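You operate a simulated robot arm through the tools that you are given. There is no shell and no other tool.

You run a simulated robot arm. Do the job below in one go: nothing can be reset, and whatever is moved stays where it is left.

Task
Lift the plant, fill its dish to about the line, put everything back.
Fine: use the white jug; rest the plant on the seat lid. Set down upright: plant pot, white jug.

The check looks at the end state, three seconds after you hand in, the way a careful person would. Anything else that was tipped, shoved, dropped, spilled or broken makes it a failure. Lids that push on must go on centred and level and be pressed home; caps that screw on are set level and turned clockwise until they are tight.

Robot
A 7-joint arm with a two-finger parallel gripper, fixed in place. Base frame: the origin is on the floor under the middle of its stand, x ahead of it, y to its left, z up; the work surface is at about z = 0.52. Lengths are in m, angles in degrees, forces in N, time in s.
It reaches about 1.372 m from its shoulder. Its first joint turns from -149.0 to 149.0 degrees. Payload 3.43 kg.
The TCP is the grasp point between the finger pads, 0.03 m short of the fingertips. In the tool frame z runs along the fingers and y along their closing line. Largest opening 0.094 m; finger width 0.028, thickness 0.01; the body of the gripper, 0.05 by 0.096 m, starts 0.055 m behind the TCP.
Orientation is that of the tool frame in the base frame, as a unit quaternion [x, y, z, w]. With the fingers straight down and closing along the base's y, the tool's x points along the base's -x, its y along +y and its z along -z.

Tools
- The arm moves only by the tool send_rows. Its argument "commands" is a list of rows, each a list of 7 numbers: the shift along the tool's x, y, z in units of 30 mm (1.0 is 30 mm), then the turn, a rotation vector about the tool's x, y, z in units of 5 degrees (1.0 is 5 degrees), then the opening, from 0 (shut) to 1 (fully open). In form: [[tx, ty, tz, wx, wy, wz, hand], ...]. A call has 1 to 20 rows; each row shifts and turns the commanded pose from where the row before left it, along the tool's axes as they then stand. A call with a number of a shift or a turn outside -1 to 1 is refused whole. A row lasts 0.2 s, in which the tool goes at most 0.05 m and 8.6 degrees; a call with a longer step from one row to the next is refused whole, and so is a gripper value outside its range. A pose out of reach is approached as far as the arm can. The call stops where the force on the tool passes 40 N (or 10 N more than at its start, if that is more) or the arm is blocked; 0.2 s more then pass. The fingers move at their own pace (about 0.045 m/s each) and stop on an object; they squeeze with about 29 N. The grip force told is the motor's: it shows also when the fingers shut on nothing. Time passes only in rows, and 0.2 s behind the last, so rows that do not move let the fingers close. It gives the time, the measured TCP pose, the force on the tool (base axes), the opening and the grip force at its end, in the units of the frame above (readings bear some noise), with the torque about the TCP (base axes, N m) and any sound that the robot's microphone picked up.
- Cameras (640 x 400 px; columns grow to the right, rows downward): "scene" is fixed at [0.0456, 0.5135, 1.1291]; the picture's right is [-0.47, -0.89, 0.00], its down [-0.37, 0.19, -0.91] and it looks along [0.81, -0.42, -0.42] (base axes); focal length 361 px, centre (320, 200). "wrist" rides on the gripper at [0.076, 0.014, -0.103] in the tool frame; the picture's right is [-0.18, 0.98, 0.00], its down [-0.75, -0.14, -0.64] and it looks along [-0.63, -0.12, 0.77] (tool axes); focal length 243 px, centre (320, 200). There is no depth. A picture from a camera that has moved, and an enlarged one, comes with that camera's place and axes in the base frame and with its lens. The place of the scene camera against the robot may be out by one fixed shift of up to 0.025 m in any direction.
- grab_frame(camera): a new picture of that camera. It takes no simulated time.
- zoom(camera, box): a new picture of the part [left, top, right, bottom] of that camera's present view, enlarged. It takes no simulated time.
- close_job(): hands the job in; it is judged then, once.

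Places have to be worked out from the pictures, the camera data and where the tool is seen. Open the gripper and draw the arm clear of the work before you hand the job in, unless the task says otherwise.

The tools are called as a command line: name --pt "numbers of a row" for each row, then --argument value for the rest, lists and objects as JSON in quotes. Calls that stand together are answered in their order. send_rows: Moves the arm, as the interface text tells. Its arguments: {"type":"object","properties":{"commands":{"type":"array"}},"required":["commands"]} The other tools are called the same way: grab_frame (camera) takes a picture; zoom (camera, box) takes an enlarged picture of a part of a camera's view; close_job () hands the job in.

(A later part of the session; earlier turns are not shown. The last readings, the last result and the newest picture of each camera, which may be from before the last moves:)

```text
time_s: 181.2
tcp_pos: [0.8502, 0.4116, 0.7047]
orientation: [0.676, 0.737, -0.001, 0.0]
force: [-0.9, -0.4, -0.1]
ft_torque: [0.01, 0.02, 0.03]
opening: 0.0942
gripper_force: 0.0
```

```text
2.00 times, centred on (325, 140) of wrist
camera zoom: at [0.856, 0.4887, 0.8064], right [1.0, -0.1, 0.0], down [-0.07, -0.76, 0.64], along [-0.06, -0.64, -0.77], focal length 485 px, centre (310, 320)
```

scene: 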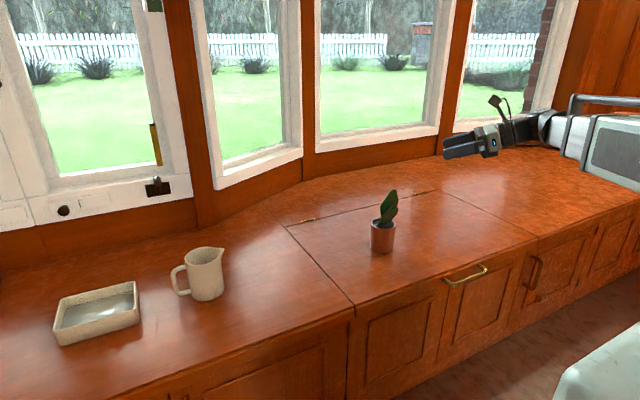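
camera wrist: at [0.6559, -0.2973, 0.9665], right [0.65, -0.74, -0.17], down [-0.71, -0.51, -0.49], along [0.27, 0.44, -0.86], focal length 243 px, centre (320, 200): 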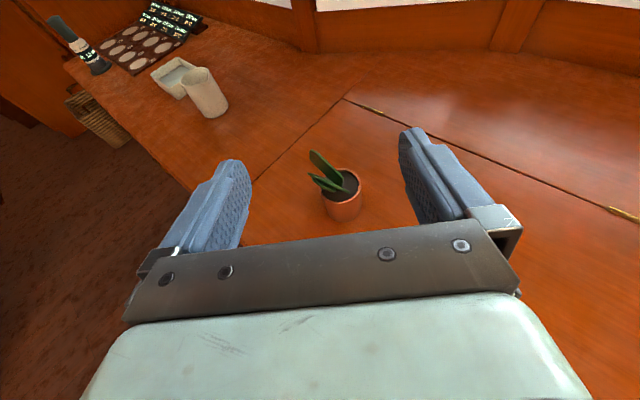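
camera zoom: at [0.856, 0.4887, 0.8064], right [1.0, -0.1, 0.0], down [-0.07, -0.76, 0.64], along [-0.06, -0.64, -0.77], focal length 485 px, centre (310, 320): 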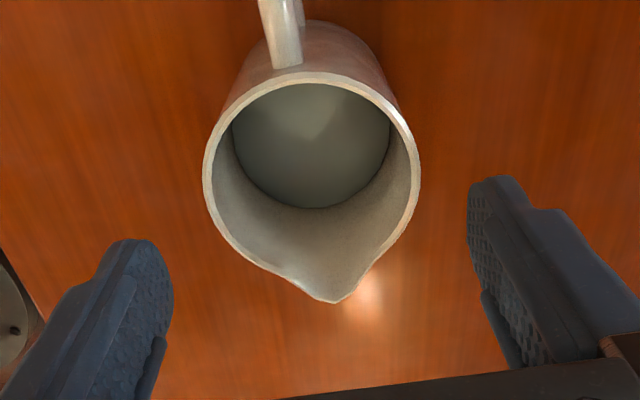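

Aligned within 1 mm. Descending to grasp height.

send_rows --pt "0.02 0.01 0.5 0 0 0 1" --pt "0.02 0.01 0.5 0 0 0 1" --pt "0 0 0.5 0 0 0 1" --pt "0 0 0.5 0 0 0 1" --pt "0 0 0.5 0 0 0 1" --pt "0 0 0.5 0 0 0 1" --pt "0 0 0.4 0 0 0 1" --pt "0 0 0.1 0 0 0 1" --pt "0 0 0 0 0 0 1"

grab_frame --camera "wrist"

zoom --camera "scene" --box '[140, 180, 300, 310]'

```text
time_s: 183.2
tcp_pos: [0.8534, 0.4139, 0.6026]
orientation: [0.675, 0.738, -0.001, 0.0]
force: [-0.1, -0.1, -0.3]
ft_torque: [0.02, -0.01, -0.02]
opening: 0.0938
gripper_force: 0.0
```

```text
taken
camera wrist: at [0.8593, 0.4905, 0.704], right [1.0, -0.1, 0.0], down [-0.07, -0.76, 0.64], along [-0.06, -0.64, -0.77], focal length 243 px, centre (320, 200)
```

wrist: 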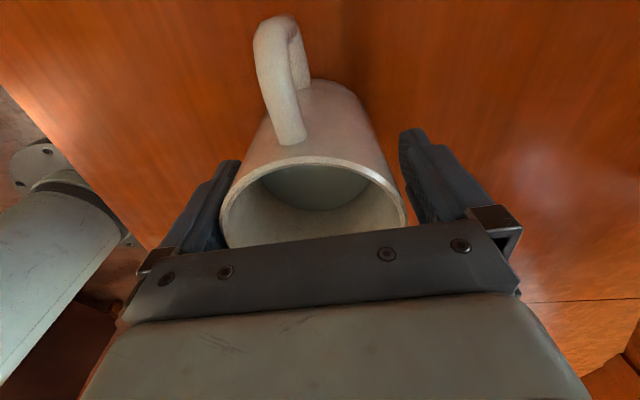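

```text
3.08 times, centred on (220, 245) of scene
camera zoom: at [0.0456, 0.5135, 1.1291], right [-0.47, -0.89, 0.0], down [-0.37, 0.19, -0.91], along [0.81, -0.42, -0.42], focal length 1110 px, centre (628, 62)
```

zoom: 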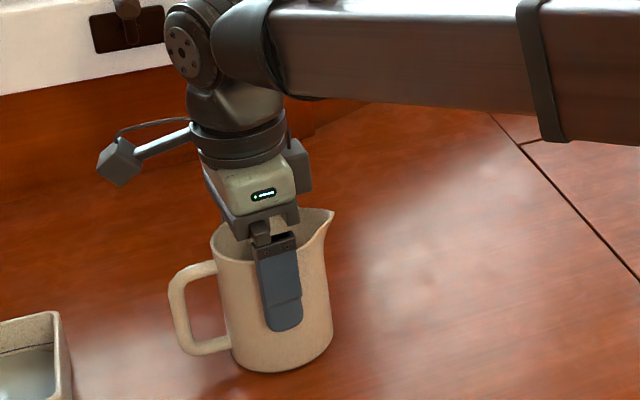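

The hand drifted about 4 mm toward +x. I'll shift back to centre before closing.

send_rows --pt "0 -0.07 0 0 0 0 1" --pt "0 -0.07 0.05 0 0 0 1" --pt "0 0 0 0 0 0 1" --pt "0 0 0 0 0 0 1"

grab_frame --camera "wrist"

```text
time_s: 184.2
tcp_pos: [0.8481, 0.4142, 0.5992]
orientation: [0.675, 0.738, 0.0, 0.0]
force: [0.0, -0.6, -0.5]
ft_torque: [-0.02, -0.02, 0.02]
opening: 0.0941
gripper_force: 0.0
```

```text
taken
camera wrist: at [0.8545, 0.491, 0.7015], right [1.0, -0.1, 0.0], down [-0.07, -0.76, 0.64], along [-0.06, -0.64, -0.77], focal length 243 px, centre (320, 200)
```

wrist: 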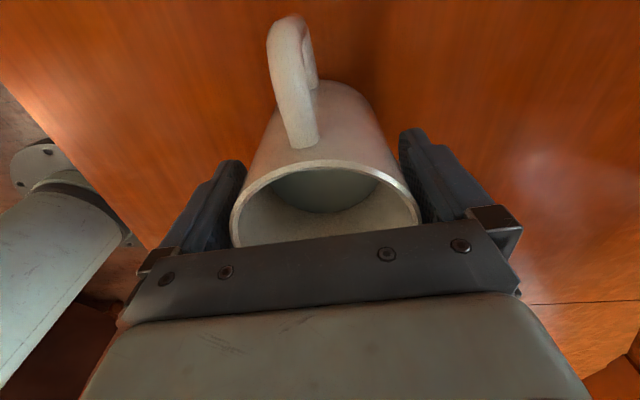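

Centred again within about 1 mm. Closing on the jug.

send_rows --pt "0 0.03 0 0 0 0 1" --pt "0 0 0 0 0 0 0.9" --pt "0 0 0 0 0 0 0.85" --pt "0 0 0 0 0 0 0.7" --pt "0 0 0 0 0 0 0.5" --pt "0 0 0 0 0 0 0.4" --pt "0 0 0 0 0 0 0.4"

send_rows --pt "0 0 -0.1 0 0 0 0.4" --pt "0 0 -0.2 0 0 0 0.4" --pt "0 0 -0.3 0 0 0 0.4" --pt "0 0 -0.3 0 0 0 0.4" --pt "0 0 -0.4 0 0 0 0.4" --pt "0 0 -0.5 0 0 0 0.4" --pt "0 0 -0.5 0 0 0 0.4" --pt "0 0 -0.5 0 0 0 0.4" --pt "0 0 -0.3 0 0 0 0.4" --pt "0 0 -0.2 0 0 0 0.4" --pt "0 0 -0.1 0 0 0 0.4" --pt "0 0 0 0 0 0 0.4"

grab_frame --camera "wrist"

zoom --camera "scene" --box '[140, 160, 300, 310]'

```text
time_s: 185.8
tcp_pos: [0.8472, 0.4159, 0.5989]
orientation: [0.676, 0.737, 0.0, 0.0]
force: [0.1, 0.7, 1.6]
ft_torque: [0.01, 0.03, 0.0]
opening: 0.0841
gripper_force: 28.4
```

```text
time_s: 188.4
tcp_pos: [0.8484, 0.4155, 0.6994]
orientation: [0.676, 0.737, 0.0, 0.0]
force: [-0.1, -0.5, -2.4]
ft_torque: [-0.01, -0.04, 0.04]
opening: 0.0836
gripper_force: 29.6
```

```text
taken
camera wrist: at [0.8546, 0.4918, 0.8031], right [1.0, -0.1, 0.0], down [-0.07, -0.76, 0.64], along [-0.06, -0.64, -0.77], focal length 243 px, centre (320, 200)
```

wrist: 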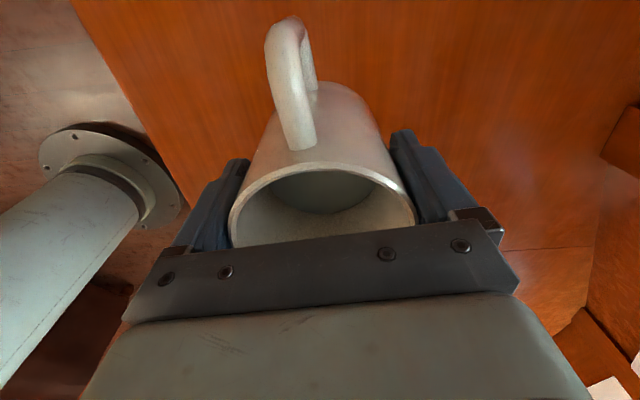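

```text
2.67 times, centred on (220, 235) of scene
camera zoom: at [0.0456, 0.5135, 1.1291], right [-0.47, -0.89, 0.0], down [-0.37, 0.19, -0.91], along [0.81, -0.42, -0.42], focal length 962 px, centre (587, 107)
```

zoom: 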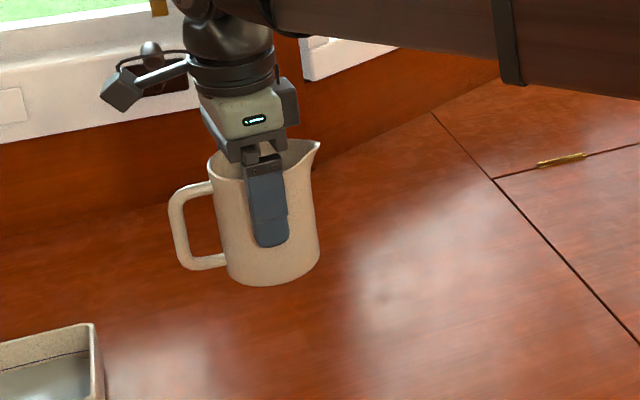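

Same posture as the first time. Carrying the jug over to the dish with the same smooth profile, then lowering slightly.

send_rows --pt "0.1 0.013 0 0 0 0 0.4" --pt "0.25 0.033 0 0 0 0 0.4" --pt "0.45 0.06 0 0 0 0 0.4" --pt "0.6 0.08 0 0 0 0 0.4" --pt "0.729 0.097 0 0 0 0 0.4" --pt "0.729 0.097 0 0 0 0 0.4" --pt "0.729 0.097 0 0 0 0 0.4" --pt "0.729 0.097 0 0 0 0 0.4" --pt "0.729 0.097 0 0 0 0 0.4" --pt "0.729 0.097 0 0 0 0 0.4" --pt "0.729 0.097 0 0 0 0 0.4" --pt "0.729 0.097 0 0 0 0 0.4" --pt "0.729 0.097 0 0 0 0 0.4" --pt "0.729 0.097 0 0 0 0 0.4" --pt "0.6 0.08 0 0 0 0 0.4" --pt "0.45 0.06 0 0 0 0 0.4" --pt "0.25 0.033 0 0 0 0 0.4" --pt "0.1 0.013 0 0 0 0 0.4" --pt "0 0 0 0 0 0 0.4"

send_rows --pt "0 0 0.2 0 0 0 0.4" --pt "0 0 0.3 0 0 0 0.4" --pt "0 0 0.2 0 0 0 0.4" --pt "0 0 0 0 0.3 0 0.4" --pt "0 0 0 0 0.6 0 0.4" --pt "0 0 0 0 0.7 0 0.4" --pt "0 0 0 0 0.7 0 0.4" --pt "0 0 0 0 0.7 0 0.4" --pt "0 0 0 0 0.7 0 0.4" --pt "0 0 0 0 0.7 0 0.4" --pt "0 0 0 0 0.7 0 0.4" --pt "0 0 0 0 0.7 0 0.4" --pt "0 0 0 0 0.7 0 0.4" --pt "0 0 0 0 0.7 0 0.4" --pt "0 0 0 0 0.7 0 0.4" --pt "0 0 0 0 0.4 0 0.4" --pt "0 0 0 0 0.2 0 0.4" --pt "0 0 0 0 0 0 0.4"

zoom --camera "scene" --box '[0, 220, 160, 350]'

zoom --camera "scene" --box '[65, 285, 110, 315]'

```text
time_s: 192.4
tcp_pos: [0.8609, 0.7205, 0.7025]
orientation: [0.675, 0.737, -0.001, -0.001]
force: [0.1, 0.0, -1.7]
ft_torque: [-0.02, -0.06, 0.02]
opening: 0.0835
gripper_force: 29.3
```

```text
time_s: 196.2
tcp_pos: [0.862, 0.72, 0.6805]
orientation: [0.63, 0.687, 0.245, -0.267]
force: [0.8, 0.3, -2.9]
ft_torque: [-0.06, 0.0, 0.02]
opening: 0.0837
gripper_force: 29.1
```

```text
3.08 times, centred on (80, 285) of scene
camera zoom: at [0.0456, 0.5135, 1.1291], right [-0.47, -0.89, 0.0], down [-0.37, 0.19, -0.91], along [0.81, -0.42, -0.42], focal length 1110 px, centre (1058, -62)
```

zoom: 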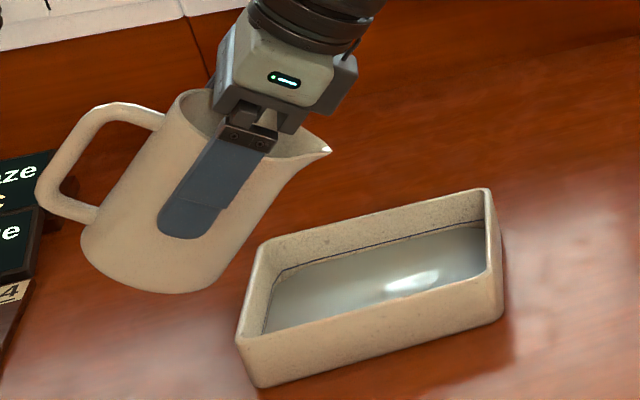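

```text
13.33 times, centred on (88, 300) of scene
camera zoom: at [0.0456, 0.5135, 1.1291], right [-0.47, -0.89, 0.0], down [-0.37, 0.19, -0.91], along [0.81, -0.42, -0.42], focal length 4808 px, centre (3420, -1133)
```

zoom: 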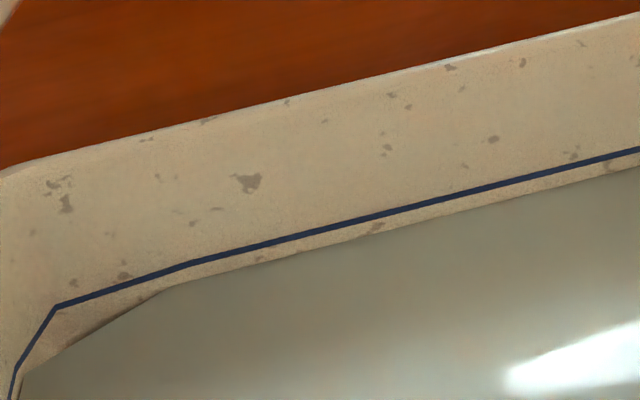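

No flow yet at 42°. I'll ease up to about 49°, where it was last running.

send_rows --pt "0 0 0 0 0.3 0 0.4" --pt "0 0 0 0 0.3 0 0.4" --pt "0 0 0 0 0.3 0 0.4" --pt "0 0 0 0 0.2 0 0.4" --pt "0 0 0 0 0.2 0 0.4" --pt "0 0 0 0 0 0 0.4" --pt "0 0 0 0 0 0 0.4" --pt "0 0 0 0 0 0 0.4"

zoom --camera "scene" --box '[0, 220, 160, 350]'

zoom --camera "scene" --box '[65, 285, 110, 315]'

```text
time_s: 198.0
tcp_pos: [0.8611, 0.7207, 0.6801]
orientation: [0.614, 0.671, 0.28, -0.307]
force: [-0.1, 0.7, -1.0]
ft_torque: [-0.07, 0.01, 0.01]
opening: 0.0837
gripper_force: 28.8
```

```text
3.08 times, centred on (80, 285) of scene
camera zoom: at [0.0456, 0.5135, 1.1291], right [-0.47, -0.89, 0.0], down [-0.37, 0.19, -0.91], along [0.81, -0.42, -0.42], focal length 1110 px, centre (1058, -62)
```

zoom: 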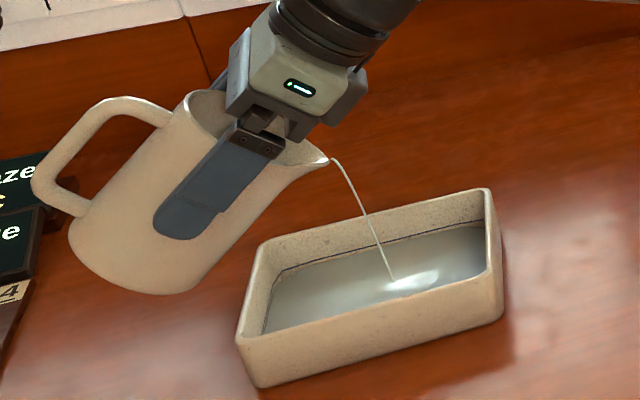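

```text
13.33 times, centred on (88, 300) of scene
camera zoom: at [0.0456, 0.5135, 1.1291], right [-0.47, -0.89, 0.0], down [-0.37, 0.19, -0.91], along [0.81, -0.42, -0.42], focal length 4808 px, centre (3420, -1133)
```

zoom: 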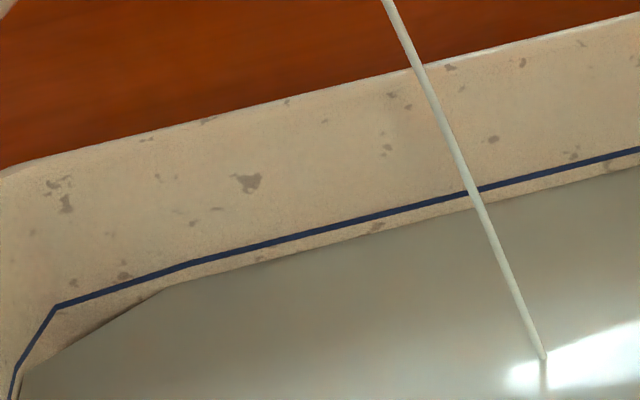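

A thin stream is running. I'll add 2° and let it run for a couple of seconds.

send_rows --pt "0 0 0 0 0.2 0 0.4" --pt "0 0 0 0 0.2 0 0.4" --pt "0 0 0 0 0 0 0.4" --pt "0 0 0 0 0 0 0.4" --pt "0 0 0 0 0 0 0.4" --pt "0 0 0 0 0 0 0.4" --pt "0 0 0 0 0 0 0.4" --pt "0 0 0 0 0 0 0.4" --pt "0 0 0 0 0 0 0.4" --pt "0 0 0 0 0 0 0.4" --pt "0 0 0 0 0 0 0.4" --pt "0 0 0 0 0 0 0.4"

zoom --camera "scene" --box '[65, 285, 110, 315]'

```text
time_s: 200.6
tcp_pos: [0.8622, 0.7216, 0.6793]
orientation: [0.609, 0.666, 0.291, -0.318]
force: [0.1, -0.5, -2.3]
ft_torque: [-0.06, 0.03, 0.0]
opening: 0.0837
gripper_force: 29.0
```

```text
13.33 times, centred on (88, 300) of scene
camera zoom: at [0.0456, 0.5135, 1.1291], right [-0.47, -0.89, 0.0], down [-0.37, 0.19, -0.91], along [0.81, -0.42, -0.42], focal length 4808 px, centre (3420, -1133)
```

zoom: 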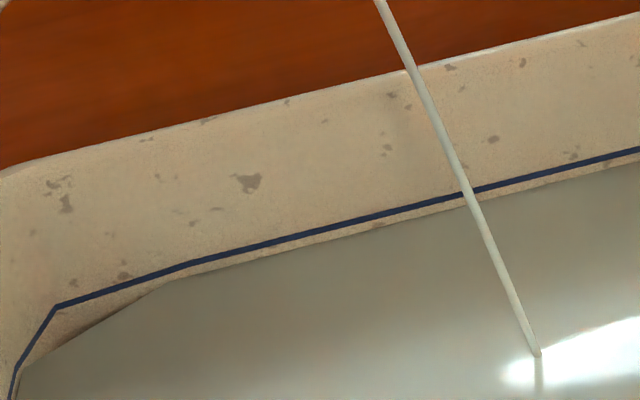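

The gap has roughly halved. One more 2° increment with a similar wait.

send_rows --pt "0 0 0 0 0.2 0 0.4" --pt "0 0 0 0 0.2 0 0.4" --pt "0 0 0 0 0 0 0.4" --pt "0 0 0 0 0 0 0.4" --pt "0 0 0 0 0 0 0.4" --pt "0 0 0 0 0 0 0.4" --pt "0 0 0 0 0 0 0.4" --pt "0 0 0 0 0 0 0.4"

zoom --camera "scene" --box '[65, 285, 110, 315]'

```text
time_s: 202.4
tcp_pos: [0.8628, 0.72, 0.6791]
orientation: [0.605, 0.659, 0.303, -0.329]
force: [-0.4, 0.3, -1.7]
ft_torque: [-0.09, -0.06, 0.0]
opening: 0.0838
gripper_force: 28.9
```

```text
13.33 times, centred on (88, 300) of scene
camera zoom: at [0.0456, 0.5135, 1.1291], right [-0.47, -0.89, 0.0], down [-0.37, 0.19, -0.91], along [0.81, -0.42, -0.42], focal length 4808 px, centre (3420, -1133)
```

zoom: 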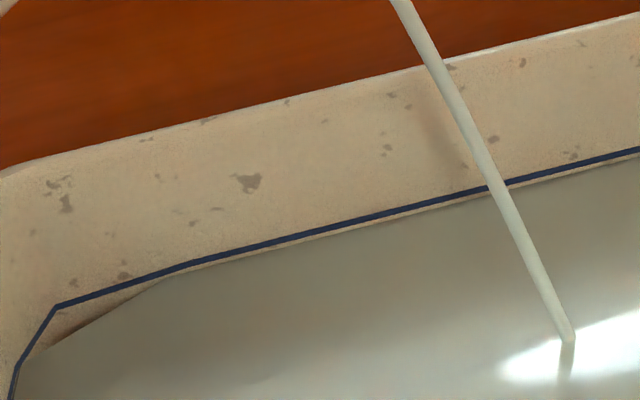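

The water is just under the line's lower edge. About one more second, then I'll stop the pour.

send_rows --pt "0 0 0 0 0 0 0.4" --pt "0 0 0 0 0 0 0.4" --pt "0 0 0 0 0 0 0.4" --pt "0 0 0 0 0 0 0.4"

zoom --camera "scene" --box '[65, 285, 110, 315]'

```text
time_s: 203.4
tcp_pos: [0.8616, 0.7209, 0.6795]
orientation: [0.605, 0.66, 0.302, -0.329]
force: [-0.7, -0.1, -1.8]
ft_torque: [-0.07, -0.01, -0.01]
opening: 0.0835
gripper_force: 29.6
```

```text
13.33 times, centred on (88, 300) of scene
camera zoom: at [0.0456, 0.5135, 1.1291], right [-0.47, -0.89, 0.0], down [-0.37, 0.19, -0.91], along [0.81, -0.42, -0.42], focal length 4808 px, centre (3420, -1133)
```

zoom: 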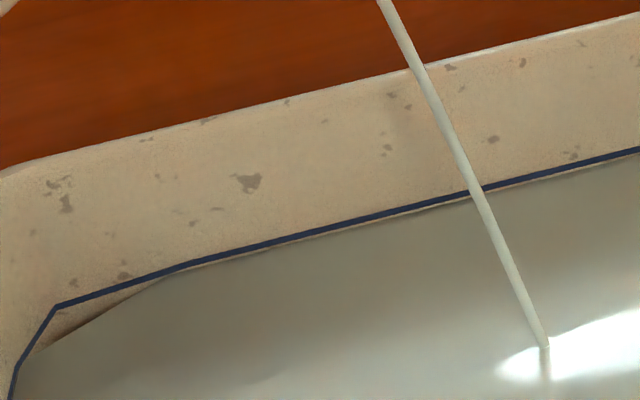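

The water now touches the line's lower edge. I'll hold a half second more, then un-tilt smoothly.

send_rows --pt "0 0 0 0 0 0 0.4" --pt "0 0 0 0 0 0 0.4" --pt "0 0 0 0 -0.6 0 0.4" --pt "0 0 0 0 -0.9 0 0.4" --pt "0 0 0 0 -0.9 0 0.4" --pt "0 0 0 0 -0.9 0 0.4" --pt "0 0 0 0 -0.9 0 0.4" --pt "0 0 0 0 -0.9 0 0.4" --pt "0 0 0 0 -0.9 0 0.4" --pt "0 0 0 0 -0.9 0 0.4" --pt "0 0 0 0 -0.9 0 0.4" --pt "0 0 0 0 -0.9 0 0.4" --pt "0 0 0 0 -0.8 0 0.4" --pt "0 0 0 0 -0.5 0 0.4" --pt "0 0 0 0 -0.4 0 0.4" --pt "0 0 0 0 -0.2 0 0.4" --pt "0 0 0 0 0 0 0.4"

grab_frame --camera "scene"

zoom --camera "scene" --box '[65, 285, 110, 315]'

```text
time_s: 207.0
tcp_pos: [0.8621, 0.721, 0.68]
orientation: [0.676, 0.737, 0.0, 0.001]
force: [0.3, -0.8, -2.0]
ft_torque: [0.02, 0.01, -0.01]
opening: 0.0837
gripper_force: 29.1
```

```text
taken
```

scene: 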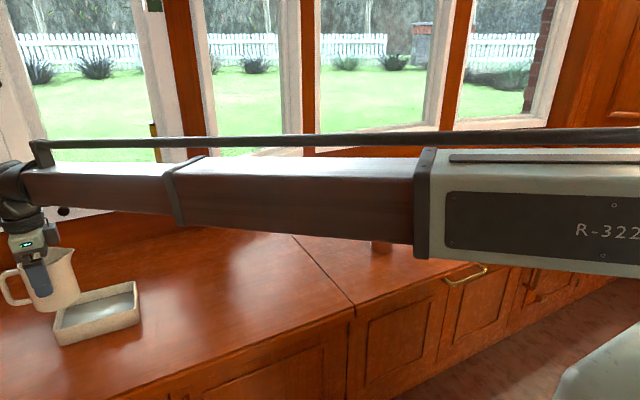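

```text
13.33 times, centred on (88, 300) of scene
camera zoom: at [0.0456, 0.5135, 1.1291], right [-0.47, -0.89, 0.0], down [-0.37, 0.19, -0.91], along [0.81, -0.42, -0.42], focal length 4808 px, centre (3420, -1133)
```

zoom: 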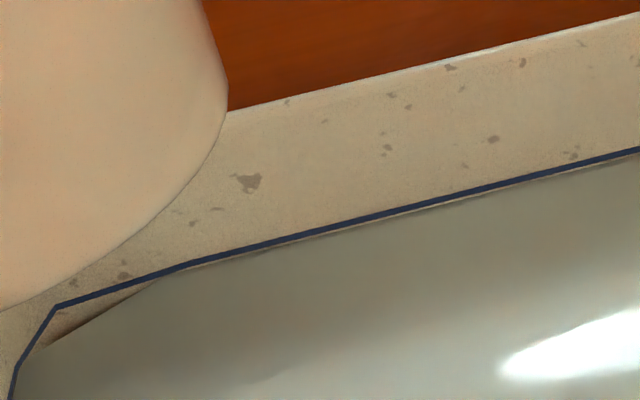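

The surface settled about 1 mm below the centre of the line. Since I'm still over the dish, I'll give it one short final pour to bring it onto the line.

send_rows --pt "0 0 0 0 0.3 0 0.4" --pt "0 0 0 0 0.6 0 0.4" --pt "0 0 0 0 0.9 0 0.4" --pt "0 0 0 0 0.9 0 0.4" --pt "0 0 0 0 0.9 0 0.4" --pt "0 0 0 0 0.9 0 0.4" --pt "0 0 0 0 0.9 0 0.4" --pt "0 0 0 0 0.9 0 0.4" --pt "0 0 0 0 0.9 0 0.4" --pt "0 0 0 0 0.9 0 0.4" --pt "0 0 0 0 0.9 0 0.4" --pt "0 0 0 0 0.8 0 0.4" --pt "0 0 0 0 0.4 0 0.4" --pt "0 0 0 0 0.3 0 0.4" --pt "0 0 0 0 0.2 0 0.4" --pt "0 0 0 0 0 0 0.4" --pt "0 0 0 0 0 0 0.4"

zoom --camera "scene" --box '[0, 220, 160, 350]'

zoom --camera "scene" --box '[65, 285, 110, 315]'

```text
time_s: 210.6
tcp_pos: [0.8627, 0.7196, 0.6798]
orientation: [0.603, 0.659, 0.303, -0.332]
force: [0.8, 0.3, -2.0]
ft_torque: [-0.05, -0.04, 0.01]
opening: 0.0835
gripper_force: 29.0
```

```text
3.08 times, centred on (80, 285) of scene
camera zoom: at [0.0456, 0.5135, 1.1291], right [-0.47, -0.89, 0.0], down [-0.37, 0.19, -0.91], along [0.81, -0.42, -0.42], focal length 1110 px, centre (1058, -62)
```

zoom: 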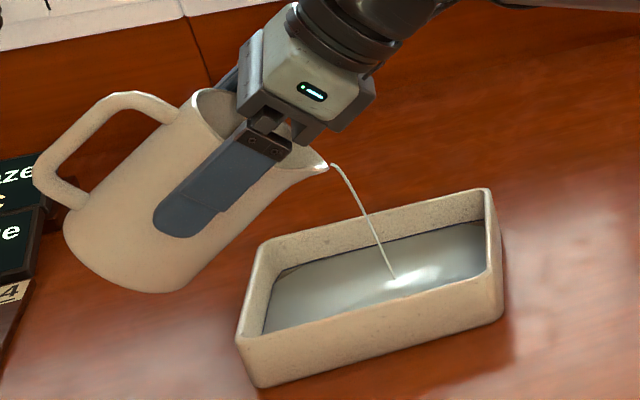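

```text
13.33 times, centred on (88, 300) of scene
camera zoom: at [0.0456, 0.5135, 1.1291], right [-0.47, -0.89, 0.0], down [-0.37, 0.19, -0.91], along [0.81, -0.42, -0.42], focal length 4808 px, centre (3420, -1133)
```

zoom: 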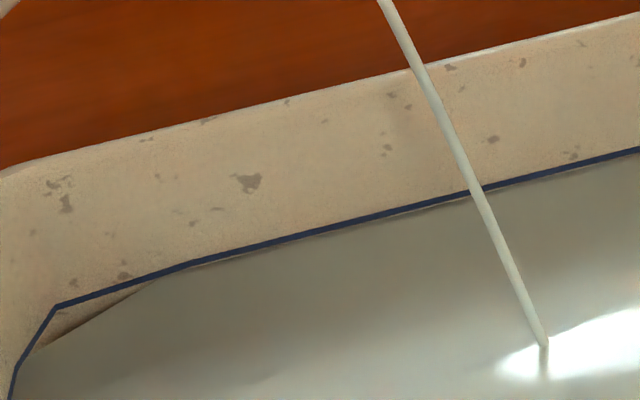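

send_rows --pt "0 0 0 0 0.2 0 0.4" --pt "0 0 0 0 0 0 0.4" --pt "0 0 0 0 0 0 0.4" --pt "0 0 0 0 0 0 0.4" --pt "0 0 0 0 0 0 0.4" --pt "0 0 0 0 0 0 0.4"

zoom --camera "scene" --box '[65, 285, 110, 315]'

```text
time_s: 212.0
tcp_pos: [0.8614, 0.7211, 0.6811]
orientation: [0.6, 0.656, 0.309, -0.338]
force: [1.0, 0.2, -2.0]
ft_torque: [-0.08, 0.0, 0.0]
opening: 0.0838
gripper_force: 29.1
```

```text
13.33 times, centred on (88, 300) of scene
camera zoom: at [0.0456, 0.5135, 1.1291], right [-0.47, -0.89, 0.0], down [-0.37, 0.19, -0.91], along [0.81, -0.42, -0.42], focal length 4808 px, centre (3420, -1133)
```

zoom: 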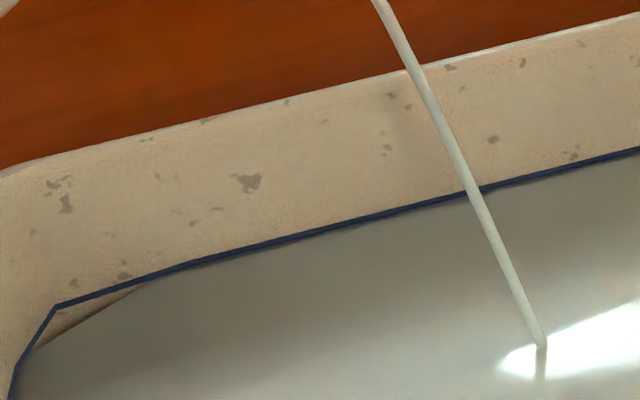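

The surface is now lapping the line itself. I'll stop here and bring the jug upright.

send_rows --pt "0 0 0 0 -0.6 0 0.4" --pt "0 0 0 0 -0.9 0 0.4" --pt "0 0 0 0 -0.9 0 0.4" --pt "0 0 0 0 -0.9 0 0.4" --pt "0 0 0 0 -0.9 0 0.4" --pt "0 0 0 0 -0.9 0 0.4" --pt "0 0 0 0 -0.9 0 0.4" --pt "0 0 0 0 -0.9 0 0.4" --pt "0 0 0 0 -0.9 0 0.4" --pt "0 0 0 0 -0.9 0 0.4" --pt "0 0 0 0 -0.8 0 0.4" --pt "0 0 0 0 -0.6 0 0.4" --pt "0 0 0 0 -0.4 0 0.4" --pt "0 0 0 0 -0.3 0 0.4" --pt "0 0 0 0 -0.1 0 0.4" --pt "0 0 0 0 0 0 0.4"

zoom --camera "scene" --box '[65, 285, 110, 315]'

zoom --camera "scene" --box '[0, 220, 160, 350]'

```text
time_s: 215.4
tcp_pos: [0.863, 0.7216, 0.6796]
orientation: [0.676, 0.737, 0.0, 0.0]
force: [0.4, 0.1, -3.1]
ft_torque: [-0.02, 0.01, -0.01]
opening: 0.0835
gripper_force: 28.8
```

```text
13.33 times, centred on (88, 300) of scene
camera zoom: at [0.0456, 0.5135, 1.1291], right [-0.47, -0.89, 0.0], down [-0.37, 0.19, -0.91], along [0.81, -0.42, -0.42], focal length 4808 px, centre (3420, -1133)
```

zoom: 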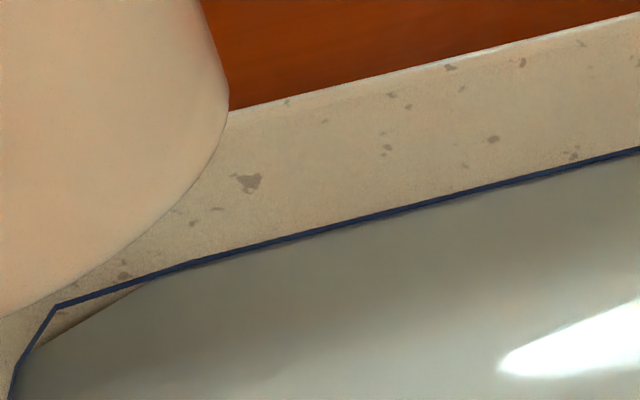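

```text
3.08 times, centred on (80, 285) of scene
camera zoom: at [0.0456, 0.5135, 1.1291], right [-0.47, -0.89, 0.0], down [-0.37, 0.19, -0.91], along [0.81, -0.42, -0.42], focal length 1110 px, centre (1058, -62)
```

zoom: 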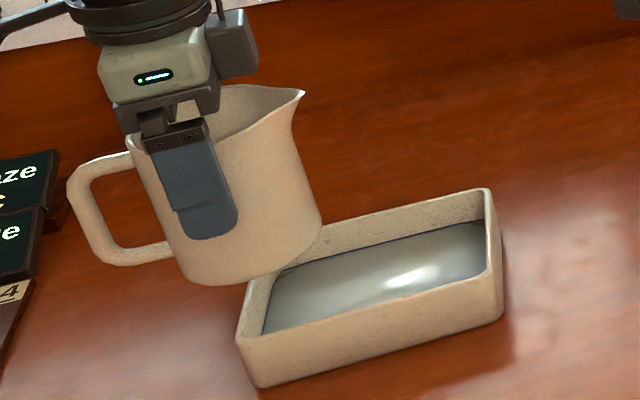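

The level now sits right at the line and nothing spilled. I'll carry the jug back to its place by the same path.

send_rows --pt "0 0 -0.2 0 0 0 0.4" --pt "0 0 -0.3 0 0 0 0.4" --pt "0 0 -0.2 0 0 0 0.4" --pt "0 0 0 0 0 0 0.4"

send_rows --pt "-0.1 -0.013 0 0 0 0 0.4" --pt "-0.25 -0.033 0 0 0 0 0.4" --pt "-0.45 -0.06 0 0 0 0 0.4" --pt "-0.6 -0.08 0 0 0 0 0.4" --pt "-0.729 -0.097 0 0 0 0 0.4" --pt "-0.729 -0.097 0 0 0 0 0.4" --pt "-0.729 -0.097 0 0 0 0 0.4" --pt "-0.729 -0.097 0 0 0 0 0.4" --pt "-0.729 -0.097 0 0 0 0 0.4" --pt "-0.729 -0.097 0 0 0 0 0.4" --pt "-0.729 -0.097 0 0 0 0 0.4" --pt "-0.729 -0.097 0 0 0 0 0.4" --pt "-0.729 -0.097 0 0 0 0 0.4" --pt "-0.729 -0.097 0 0 0 0 0.4" --pt "-0.6 -0.08 0 0 0 0 0.4" --pt "-0.45 -0.06 0 0 0 0 0.4" --pt "-0.25 -0.033 0 0 0 0 0.4" --pt "-0.1 -0.013 0 0 0 0 0.4" --pt "0 0 0 0 0 0 0.4"

send_rows --pt "0 0 0.2 0 0 0 0.4" --pt "0 0 0.4 0 0 0 0.4" --pt "0 0 0.5 0 0 0 0.4" --pt "0 0 0.5 0 0 0 0.4" --pt "0 0 0.5 0 0 0 0.4" --pt "0 0 0.4 0 0 0 0.4" --pt "0 0 0.3 0 0 0 0.4" --pt "0 0 0.2 0 0 0 0.4" --pt "0 0 0.1 0 0 0 0.4" --pt "0 0 0.1 0 0 0 0.4" --pt "0 0 0.07 0 0 0 0.4" --pt "0 0 0.04 0 0 0 0.4" --pt "0 0 0 0 0 0 0.4"

zoom --camera "scene" --box '[140, 180, 300, 310]'

```text
time_s: 216.4
tcp_pos: [0.8615, 0.7208, 0.6999]
orientation: [0.676, 0.737, 0.001, 0.001]
force: [-0.1, -0.4, -2.3]
ft_torque: [0.0, -0.03, -0.03]
opening: 0.0837
gripper_force: 28.7
```

```text
time_s: 220.4
tcp_pos: [0.8461, 0.4155, 0.701]
orientation: [0.675, 0.738, 0.0, -0.002]
force: [1.0, -0.3, -2.3]
ft_torque: [-0.03, 0.05, -0.05]
opening: 0.0839
gripper_force: 28.9
```

```text
time_s: 223.2
tcp_pos: [0.8496, 0.4165, 0.6023]
orientation: [0.675, 0.737, 0.0, 0.0]
force: [-0.3, -0.7, -3.4]
ft_torque: [0.01, 0.02, -0.01]
opening: 0.0837
gripper_force: 29.4
```

```text
3.08 times, centred on (220, 245) of scene
camera zoom: at [0.0456, 0.5135, 1.1291], right [-0.47, -0.89, 0.0], down [-0.37, 0.19, -0.91], along [0.81, -0.42, -0.42], focal length 1110 px, centre (628, 62)
```

zoom: 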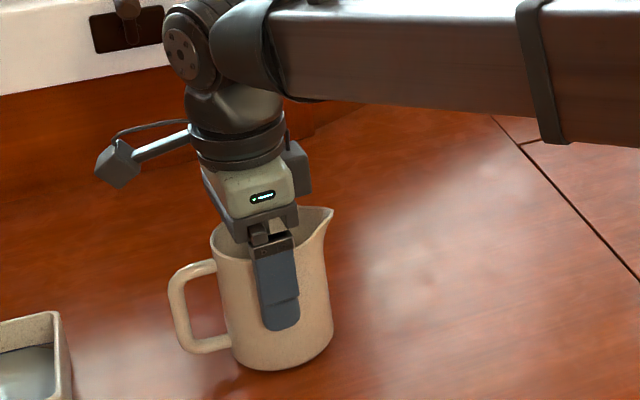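

A couple of millimetres left; lowering in 1 mm steps.

send_rows --pt "0 0 0.03 0 0 0 0.4" --pt "0 0 0.02 0 0 0 0.4" --pt "0 0 0 0 0 0 0.4" --pt "0 0 0 0 0 0 0.4"

```text
time_s: 224.2
tcp_pos: [0.8501, 0.4146, 0.6004]
orientation: [0.676, 0.737, 0.0, 0.0]
force: [-0.1, 0.2, -0.5]
ft_torque: [0.04, 0.02, -0.04]
opening: 0.0838
gripper_force: 29.1
```

send_rows --pt "0 0 0.015 0 0 0 0.4" --pt "0 0 0 0 0 0 0.4" --pt "0 0 0 0 0 0 0.4"

```text
time_s: 225.0
tcp_pos: [0.8496, 0.4151, 0.5995]
orientation: [0.676, 0.737, -0.001, 0.0]
force: [-0.1, 1.0, 3.0]
ft_torque: [0.27, 0.02, -0.03]
opening: 0.0838
gripper_force: 29.5
```

The jug is down (force +3 N). I'll open and rise straight up.

send_rows --pt "0 0 0 0 0 0 0.92" --pt "0 0 0 0 0 0 0.95" --pt "0 0 0 0 0 0 1" --pt "0 0 0 0 0 0 1" --pt "0 0 0 0 0 0 1"

grab_frame --camera "wrist"

send_rows --pt "0 0 -0.2 0 0 0 1" --pt "0 0 -0.4 0 0 0 1" --pt "0 0 -0.4 0 0 0 1" --pt "0 0 -0.5 0 0 0 1" --pt "0 0 -0.6 0 0 0 1" --pt "0 0 -0.8 0 0 0 1" --pt "0 0 -1 0 0 0 1" --pt "0 0 -1 0 0 0 1" --pt "0 0 -1 0 0 0 1" --pt "0 0 -1 0 0 0 1" --pt "0 0 -1 0 0 0 1" --pt "0 0 -0.8 0 0 0 1" --pt "0 0 0 0 0 0 1"

grab_frame --camera "scene"

```text
time_s: 226.2
tcp_pos: [0.8503, 0.4149, 0.601]
orientation: [0.676, 0.737, 0.0, 0.0]
force: [0.3, -0.8, -0.4]
ft_torque: [-0.03, -0.01, 0.0]
opening: 0.0942
gripper_force: 0.2
```

```text
taken
camera wrist: at [0.8559, 0.4908, 0.7027], right [1.0, -0.1, 0.0], down [-0.07, -0.76, 0.64], along [-0.06, -0.64, -0.77], focal length 243 px, centre (320, 200)
```

wrist: 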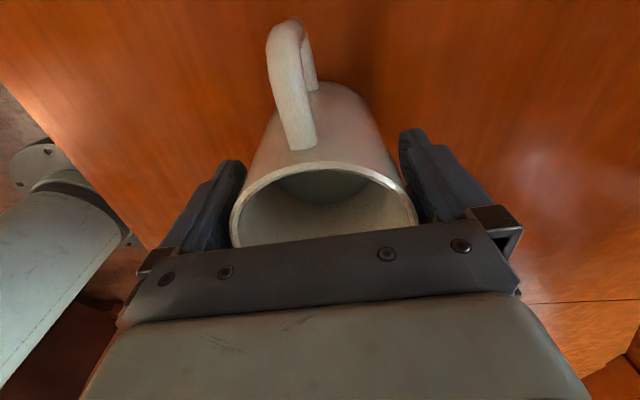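

```text
time_s: 229.0
tcp_pos: [0.8496, 0.4127, 0.8628]
orientation: [0.676, 0.737, 0.0, 0.0]
force: [0.0, 0.1, 0.1]
ft_torque: [0.02, 0.02, -0.03]
opening: 0.0941
gripper_force: 0.1
```

```text
taken
```

scene: 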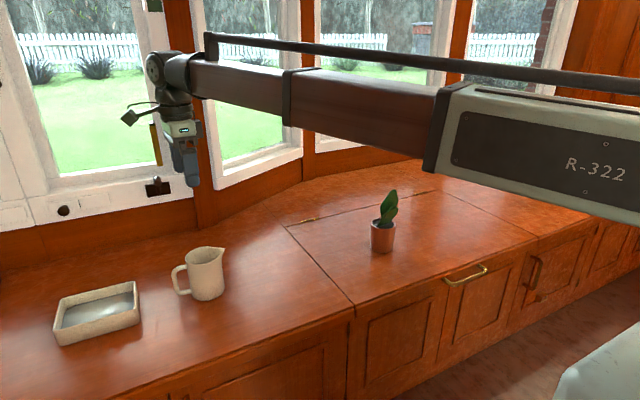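

The jug is back in place. Now I'll fetch the plant: back to the standoff at height, then re-orient the hand.

send_rows --pt "-0.958 -0.315 0 0 0 0 1" --pt "-0.958 -0.315 0 0 0 0 1" --pt "-0.958 -0.315 0 0 0 0 1" --pt "-0.958 -0.315 0 0 0 0 1" --pt "-0.958 -0.315 0 0 0 0 1" --pt "-0.958 -0.315 0 0 0 0 1" --pt "-0.958 -0.315 0 0 0 0 1" --pt "-0.958 -0.315 0 0 0 0 1" --pt "-0.958 -0.315 0 0 0 0 1" --pt "-0.958 -0.315 0 0 0 0 1" --pt "-0.958 -0.315 0 0 0 0 1" --pt "-0.958 -0.315 0 0 0 0 1" --pt "-0.958 -0.315 0 0 0 0 1" --pt "-0.958 -0.315 0 0 0 0 1" --pt "-0.958 -0.315 0 0 0 0 1" --pt "-0.958 -0.315 0 0 0 0 1" --pt "-0.958 -0.315 0 0 0 0 1" --pt "-0.958 -0.315 0 0 0 0 1" --pt "-0.958 -0.315 0 0 0 0 1" --pt "-0.958 -0.315 0 0 0 0 1"

send_rows --pt "-0.958 -0.315 0 0 0 0 1" --pt "-0.958 -0.315 0 0 0 0 1" --pt "0 0 0 0 0 1 1" --pt "0 0 0 0 0 1 1" --pt "0 0 0 0 0 1 1" --pt "0 0 0 0 0 1 1" --pt "0 0 0 0 0 1 1" --pt "0 0 0 0 0 1 1" --pt "0 0 0 0 0 1 1" --pt "0 0 0 0 0 1 1" --pt "0 0 0 0 0 1 1" --pt "0 0 0 0 0 1 1" --pt "0 0 0 0 0 0 1"

send_rows --pt "0 0 0 0 1 0 1" --pt "0 0 0 0 1 0 1" --pt "0 0 0 0 1 0 1" --pt "0 0 0 0 1 0 1" --pt "0 0 0 0 1 0 1" --pt "0 0 0 0 1 0 1" --pt "0 0 0 0 1 0 1" --pt "0 0 0 0 1 0 1" --pt "0 0 0 0 1 0 1" --pt "0 0 0 0 1 0 1" --pt "0 0 0 0 1 0 1" --pt "0 0 0 0 1 0 1" --pt "0 0 0 0 1 0 1" --pt "0 0 0 0 1 0 1" --pt "0 0 0 0 0 0 1"

grab_frame --camera "wrist"

```text
time_s: 233.2
tcp_pos: [0.7116, -0.1745, 0.8615]
orientation: [0.676, 0.737, 0.0, -0.001]
force: [-0.2, 0.9, -1.1]
ft_torque: [0.03, -0.01, 0.02]
opening: 0.0938
gripper_force: 0.1
```

```text
time_s: 236.0
tcp_pos: [0.6976, -0.2329, 0.8599]
orientation: [0.924, 0.382, 0.0, 0.0]
force: [0.8, -0.4, 0.2]
ft_torque: [0.0, 0.03, 0.0]
opening: 0.0938
gripper_force: 0.0
```

```text
time_s: 239.2
tcp_pos: [0.6985, -0.2319, 0.8606]
orientation: [0.756, 0.313, 0.531, -0.22]
force: [-0.3, -1.2, 0.1]
ft_torque: [-0.02, 0.04, -0.04]
opening: 0.0942
gripper_force: 0.0
```

```text
taken
camera wrist: at [0.6572, -0.2922, 0.9672], right [0.65, -0.74, -0.17], down [-0.71, -0.51, -0.49], along [0.27, 0.44, -0.85], focal length 243 px, centre (320, 200)
```

wrist: 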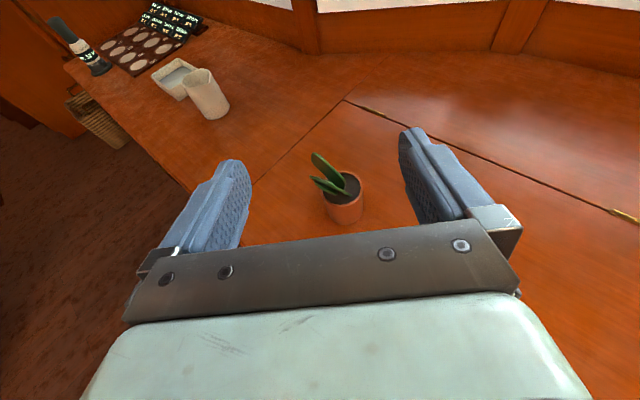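

Same standoff as before. Descending to the grasp line and advancing partway.

send_rows --pt "-0.952 0.013 0.347 0 0 0 1" --pt "-0.952 0.013 0.347 0 0 0 1" --pt "-0.952 0.013 0.347 0 0 0 1" --pt "-0.952 0.013 0.347 0 0 0 1" --pt "-0.952 0.013 0.347 0 0 0 1" --pt "-0.952 0.013 0.347 0 0 0 1" --pt "-0.952 0.013 0.347 0 0 0 1" --pt "0 0 0.8 0 0 0 1" --pt "0 0 0.8 0 0 0 1" --pt "0 0 0.8 0 0 0 1" --pt "0 0 0 0 0 0 1"

grab_frame --camera "wrist"

```text
time_s: 241.6
tcp_pos: [0.747, -0.1848, 0.6209]
orientation: [0.757, 0.314, 0.53, -0.22]
force: [0.3, 0.5, -0.4]
ft_torque: [-0.01, 0.01, -0.04]
opening: 0.0939
gripper_force: 0.0
```

```text
taken
camera wrist: at [0.7066, -0.2465, 0.7275], right [0.65, -0.74, -0.17], down [-0.71, -0.51, -0.49], along [0.27, 0.44, -0.86], focal length 243 px, centre (320, 200)
```

wrist: 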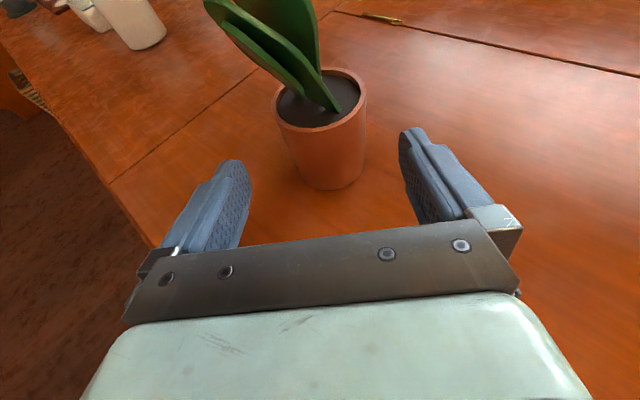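

Centred. Advancing the rest and closing.

send_rows --pt "0.01 0.006 0.604 0 0 0 1" --pt "0.01 0.006 0.604 0 0 0 1" --pt "0.01 0.006 0.604 0 0 0 1" --pt "0.01 0.006 0.604 0 0 0 1" --pt "0.01 0.006 0.604 0 0 0 1" --pt "0 0 0 0 0 0 1" --pt "0 0 0 0 0 0 0.85" --pt "0 0 0 0 0 0 0.78" --pt "0 0 0 0 0 0 0.6" --pt "0 0 0 0 0 0 0.4" --pt "0 0 0 0 0 0 0.4" --pt "0 0 0 0 0 0 0.4"

grab_frame --camera "wrist"

```text
time_s: 244.2
tcp_pos: [0.8102, -0.125, 0.5925]
orientation: [0.757, 0.314, 0.53, -0.22]
force: [0.0, 2.5, 0.5]
ft_torque: [0.02, -0.09, 0.01]
opening: 0.0777
gripper_force: 29.5
```

```text
taken
camera wrist: at [0.7693, -0.186, 0.699], right [0.65, -0.74, -0.17], down [-0.71, -0.51, -0.49], along [0.27, 0.44, -0.85], focal length 243 px, centre (320, 200)
```

wrist: 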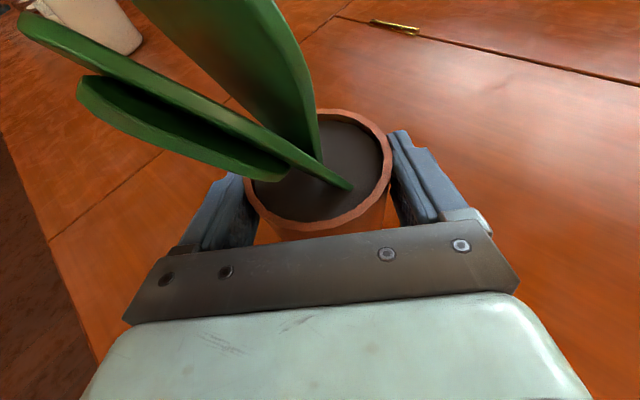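

Gripped. Lifting and carrying the pot back to above the dish.

send_rows --pt "0.157 0 -0.057 0 0 0 0.4" --pt "0.313 0 -0.114 0 0 0 0.4" --pt "0.47 0 -0.171 0 0 0 0.4" --pt "0.7 0 -0.255 0 0 0 0.4" --pt "0.94 0 -0.342 0 0 0 0.4" --pt "0.94 0 -0.342 0 0 0 0.4" --pt "0.94 0 -0.342 0 0 0 0.4" --pt "0.94 0 -0.342 0 0 0 0.4" --pt "0.94 0 -0.342 0 0 0 0.4" --pt "0.47 0 -0.171 0 0 0 0.4" --pt "0 0 0 0 0 0 0.4"

send_rows --pt "0.171 -0.443 0.469 0 0 0 0.4" --pt "0.342 -0.886 0.938 0 0 0 0.4" --pt "0.342 -0.886 0.938 0 0 0 0.4" --pt "0.342 -0.886 0.938 0 0 0 0.4" --pt "0.342 -0.886 0.938 0 0 0 0.4" --pt "0.342 -0.886 0.938 0 0 0 0.4" --pt "0.342 -0.886 0.938 0 0 0 0.4" --pt "0.342 -0.886 0.938 0 0 0 0.4" --pt "0.342 -0.886 0.938 0 0 0 0.4" --pt "0.342 -0.886 0.938 0 0 0 0.4" --pt "0.342 -0.886 0.938 0 0 0 0.4" --pt "0.342 -0.886 0.938 0 0 0 0.4" --pt "0.342 -0.886 0.938 0 0 0 0.4" --pt "0.342 -0.886 0.938 0 0 0 0.4" --pt "0.342 -0.886 0.938 0 0 0 0.4" --pt "0.342 -0.886 0.938 0 0 0 0.4" --pt "0.342 -0.886 0.938 0 0 0 0.4" --pt "0.342 -0.886 0.938 0 0 0 0.4" --pt "0.342 -0.886 0.938 0 0 0 0.4" --pt "0.171 -0.443 0.469 0 0 0 0.4"

grab_frame --camera "scene"

```text
time_s: 246.6
tcp_pos: [0.808, -0.1255, 0.8115]
orientation: [0.757, 0.314, 0.529, -0.221]
force: [1.2, 0.2, -5.2]
ft_torque: [-0.04, 0.02, -0.02]
opening: 0.0772
gripper_force: 29.0
```

```text
time_s: 250.8
tcp_pos: [0.8532, 0.6357, 0.8101]
orientation: [0.757, 0.313, 0.53, -0.22]
force: [0.2, 0.7, -4.9]
ft_torque: [-0.02, 0.03, -0.02]
opening: 0.0775
gripper_force: 28.8
```

```text
taken
```

scene: 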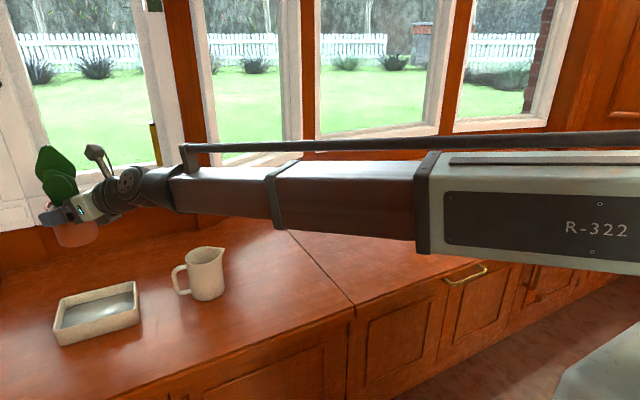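

Above the dish again. Lowering to just over the rim, then checking.

send_rows --pt "-0.47 0 0.171 0 0 0 0.4" --pt "-0.94 0 0.342 0 0 0 0.4" --pt "-0.94 0 0.342 0 0 0 0.4" --pt "-0.94 0 0.342 0 0 0 0.4" --pt "-0.94 0 0.342 0 0 0 0.4" --pt "-0.47 0 0.171 0 0 0 0.4" --pt "-0.235 0 0.0855 0 0 0 0.4" --pt "0 0 0 0 0 0 0.4"

zoom --camera "scene" --box '[40, 220, 200, 350]'

grab_frame --camera "wrist"

```text
time_s: 252.6
tcp_pos: [0.851, 0.6346, 0.6521]
orientation: [0.757, 0.313, 0.53, -0.219]
force: [-0.3, 0.1, -5.6]
ft_torque: [-0.05, 0.03, 0.01]
opening: 0.0774
gripper_force: 28.9
```

```text
3.08 times, centred on (120, 285) of scene
camera zoom: at [0.0456, 0.5135, 1.1291], right [-0.47, -0.89, 0.0], down [-0.37, 0.19, -0.91], along [0.81, -0.42, -0.42], focal length 1110 px, centre (935, -62)
```

zoom: 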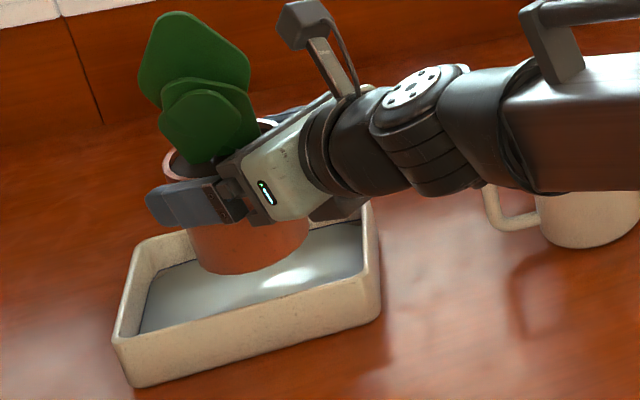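

```text
taken
camera wrist: at [0.8104, 0.5745, 0.7593], right [0.65, -0.74, -0.17], down [-0.71, -0.51, -0.49], along [0.27, 0.44, -0.86], focal length 243 px, centre (320, 200)
```

wrist: 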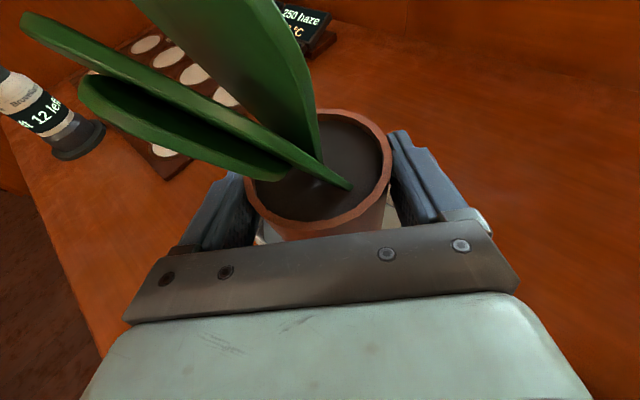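

It's about 3 mm short in x compared with the original spot; I'll correct that while lowering slowly into the dish.

send_rows --pt "-0.25 0.018 0.11 0 0 0 0.4" --pt "-0.25 0.018 0.11 0 0 0 0.4" --pt "-0.25 0.018 0.11 0 0 0 0.4" --pt "-0.2 0.018 0.09 0 0 0 0.4" --pt "-0.157 0 0.057 0 0 0 0.4" --pt "-0.157 0 0.057 0 0 0 0.4" --pt "-0.094 0 0.0342 0 0 0 0.4" --pt "0 0 0 0 0 0 0.4"

zoom --camera "scene" --box '[40, 220, 200, 350]'

```text
time_s: 254.4
tcp_pos: [0.8558, 0.6324, 0.6094]
orientation: [0.757, 0.314, 0.529, -0.22]
force: [1.0, 0.4, -4.1]
ft_torque: [-0.03, 0.0, -0.01]
opening: 0.0774
gripper_force: 29.3
```

```text
3.08 times, centred on (120, 285) of scene
camera zoom: at [0.0456, 0.5135, 1.1291], right [-0.47, -0.89, 0.0], down [-0.37, 0.19, -0.91], along [0.81, -0.42, -0.42], focal length 1110 px, centre (935, -62)
```

zoom: 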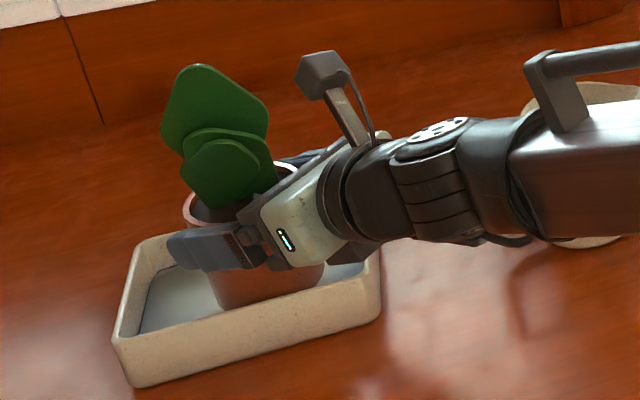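

send_rows --pt "-0.094 0 0.0342 0 0 0 0.4" --pt "-0.094 0 0.0342 0 0 0 0.4" --pt "-0.063 0 0.0228 0 0 0 0.4" --pt "0 0 0 0 0 0 0.4"

```text
time_s: 255.4
tcp_pos: [0.8553, 0.6333, 0.6026]
orientation: [0.757, 0.314, 0.529, -0.22]
force: [0.3, -0.5, -5.0]
ft_torque: [-0.04, 0.04, 0.01]
opening: 0.0778
gripper_force: 29.5
```

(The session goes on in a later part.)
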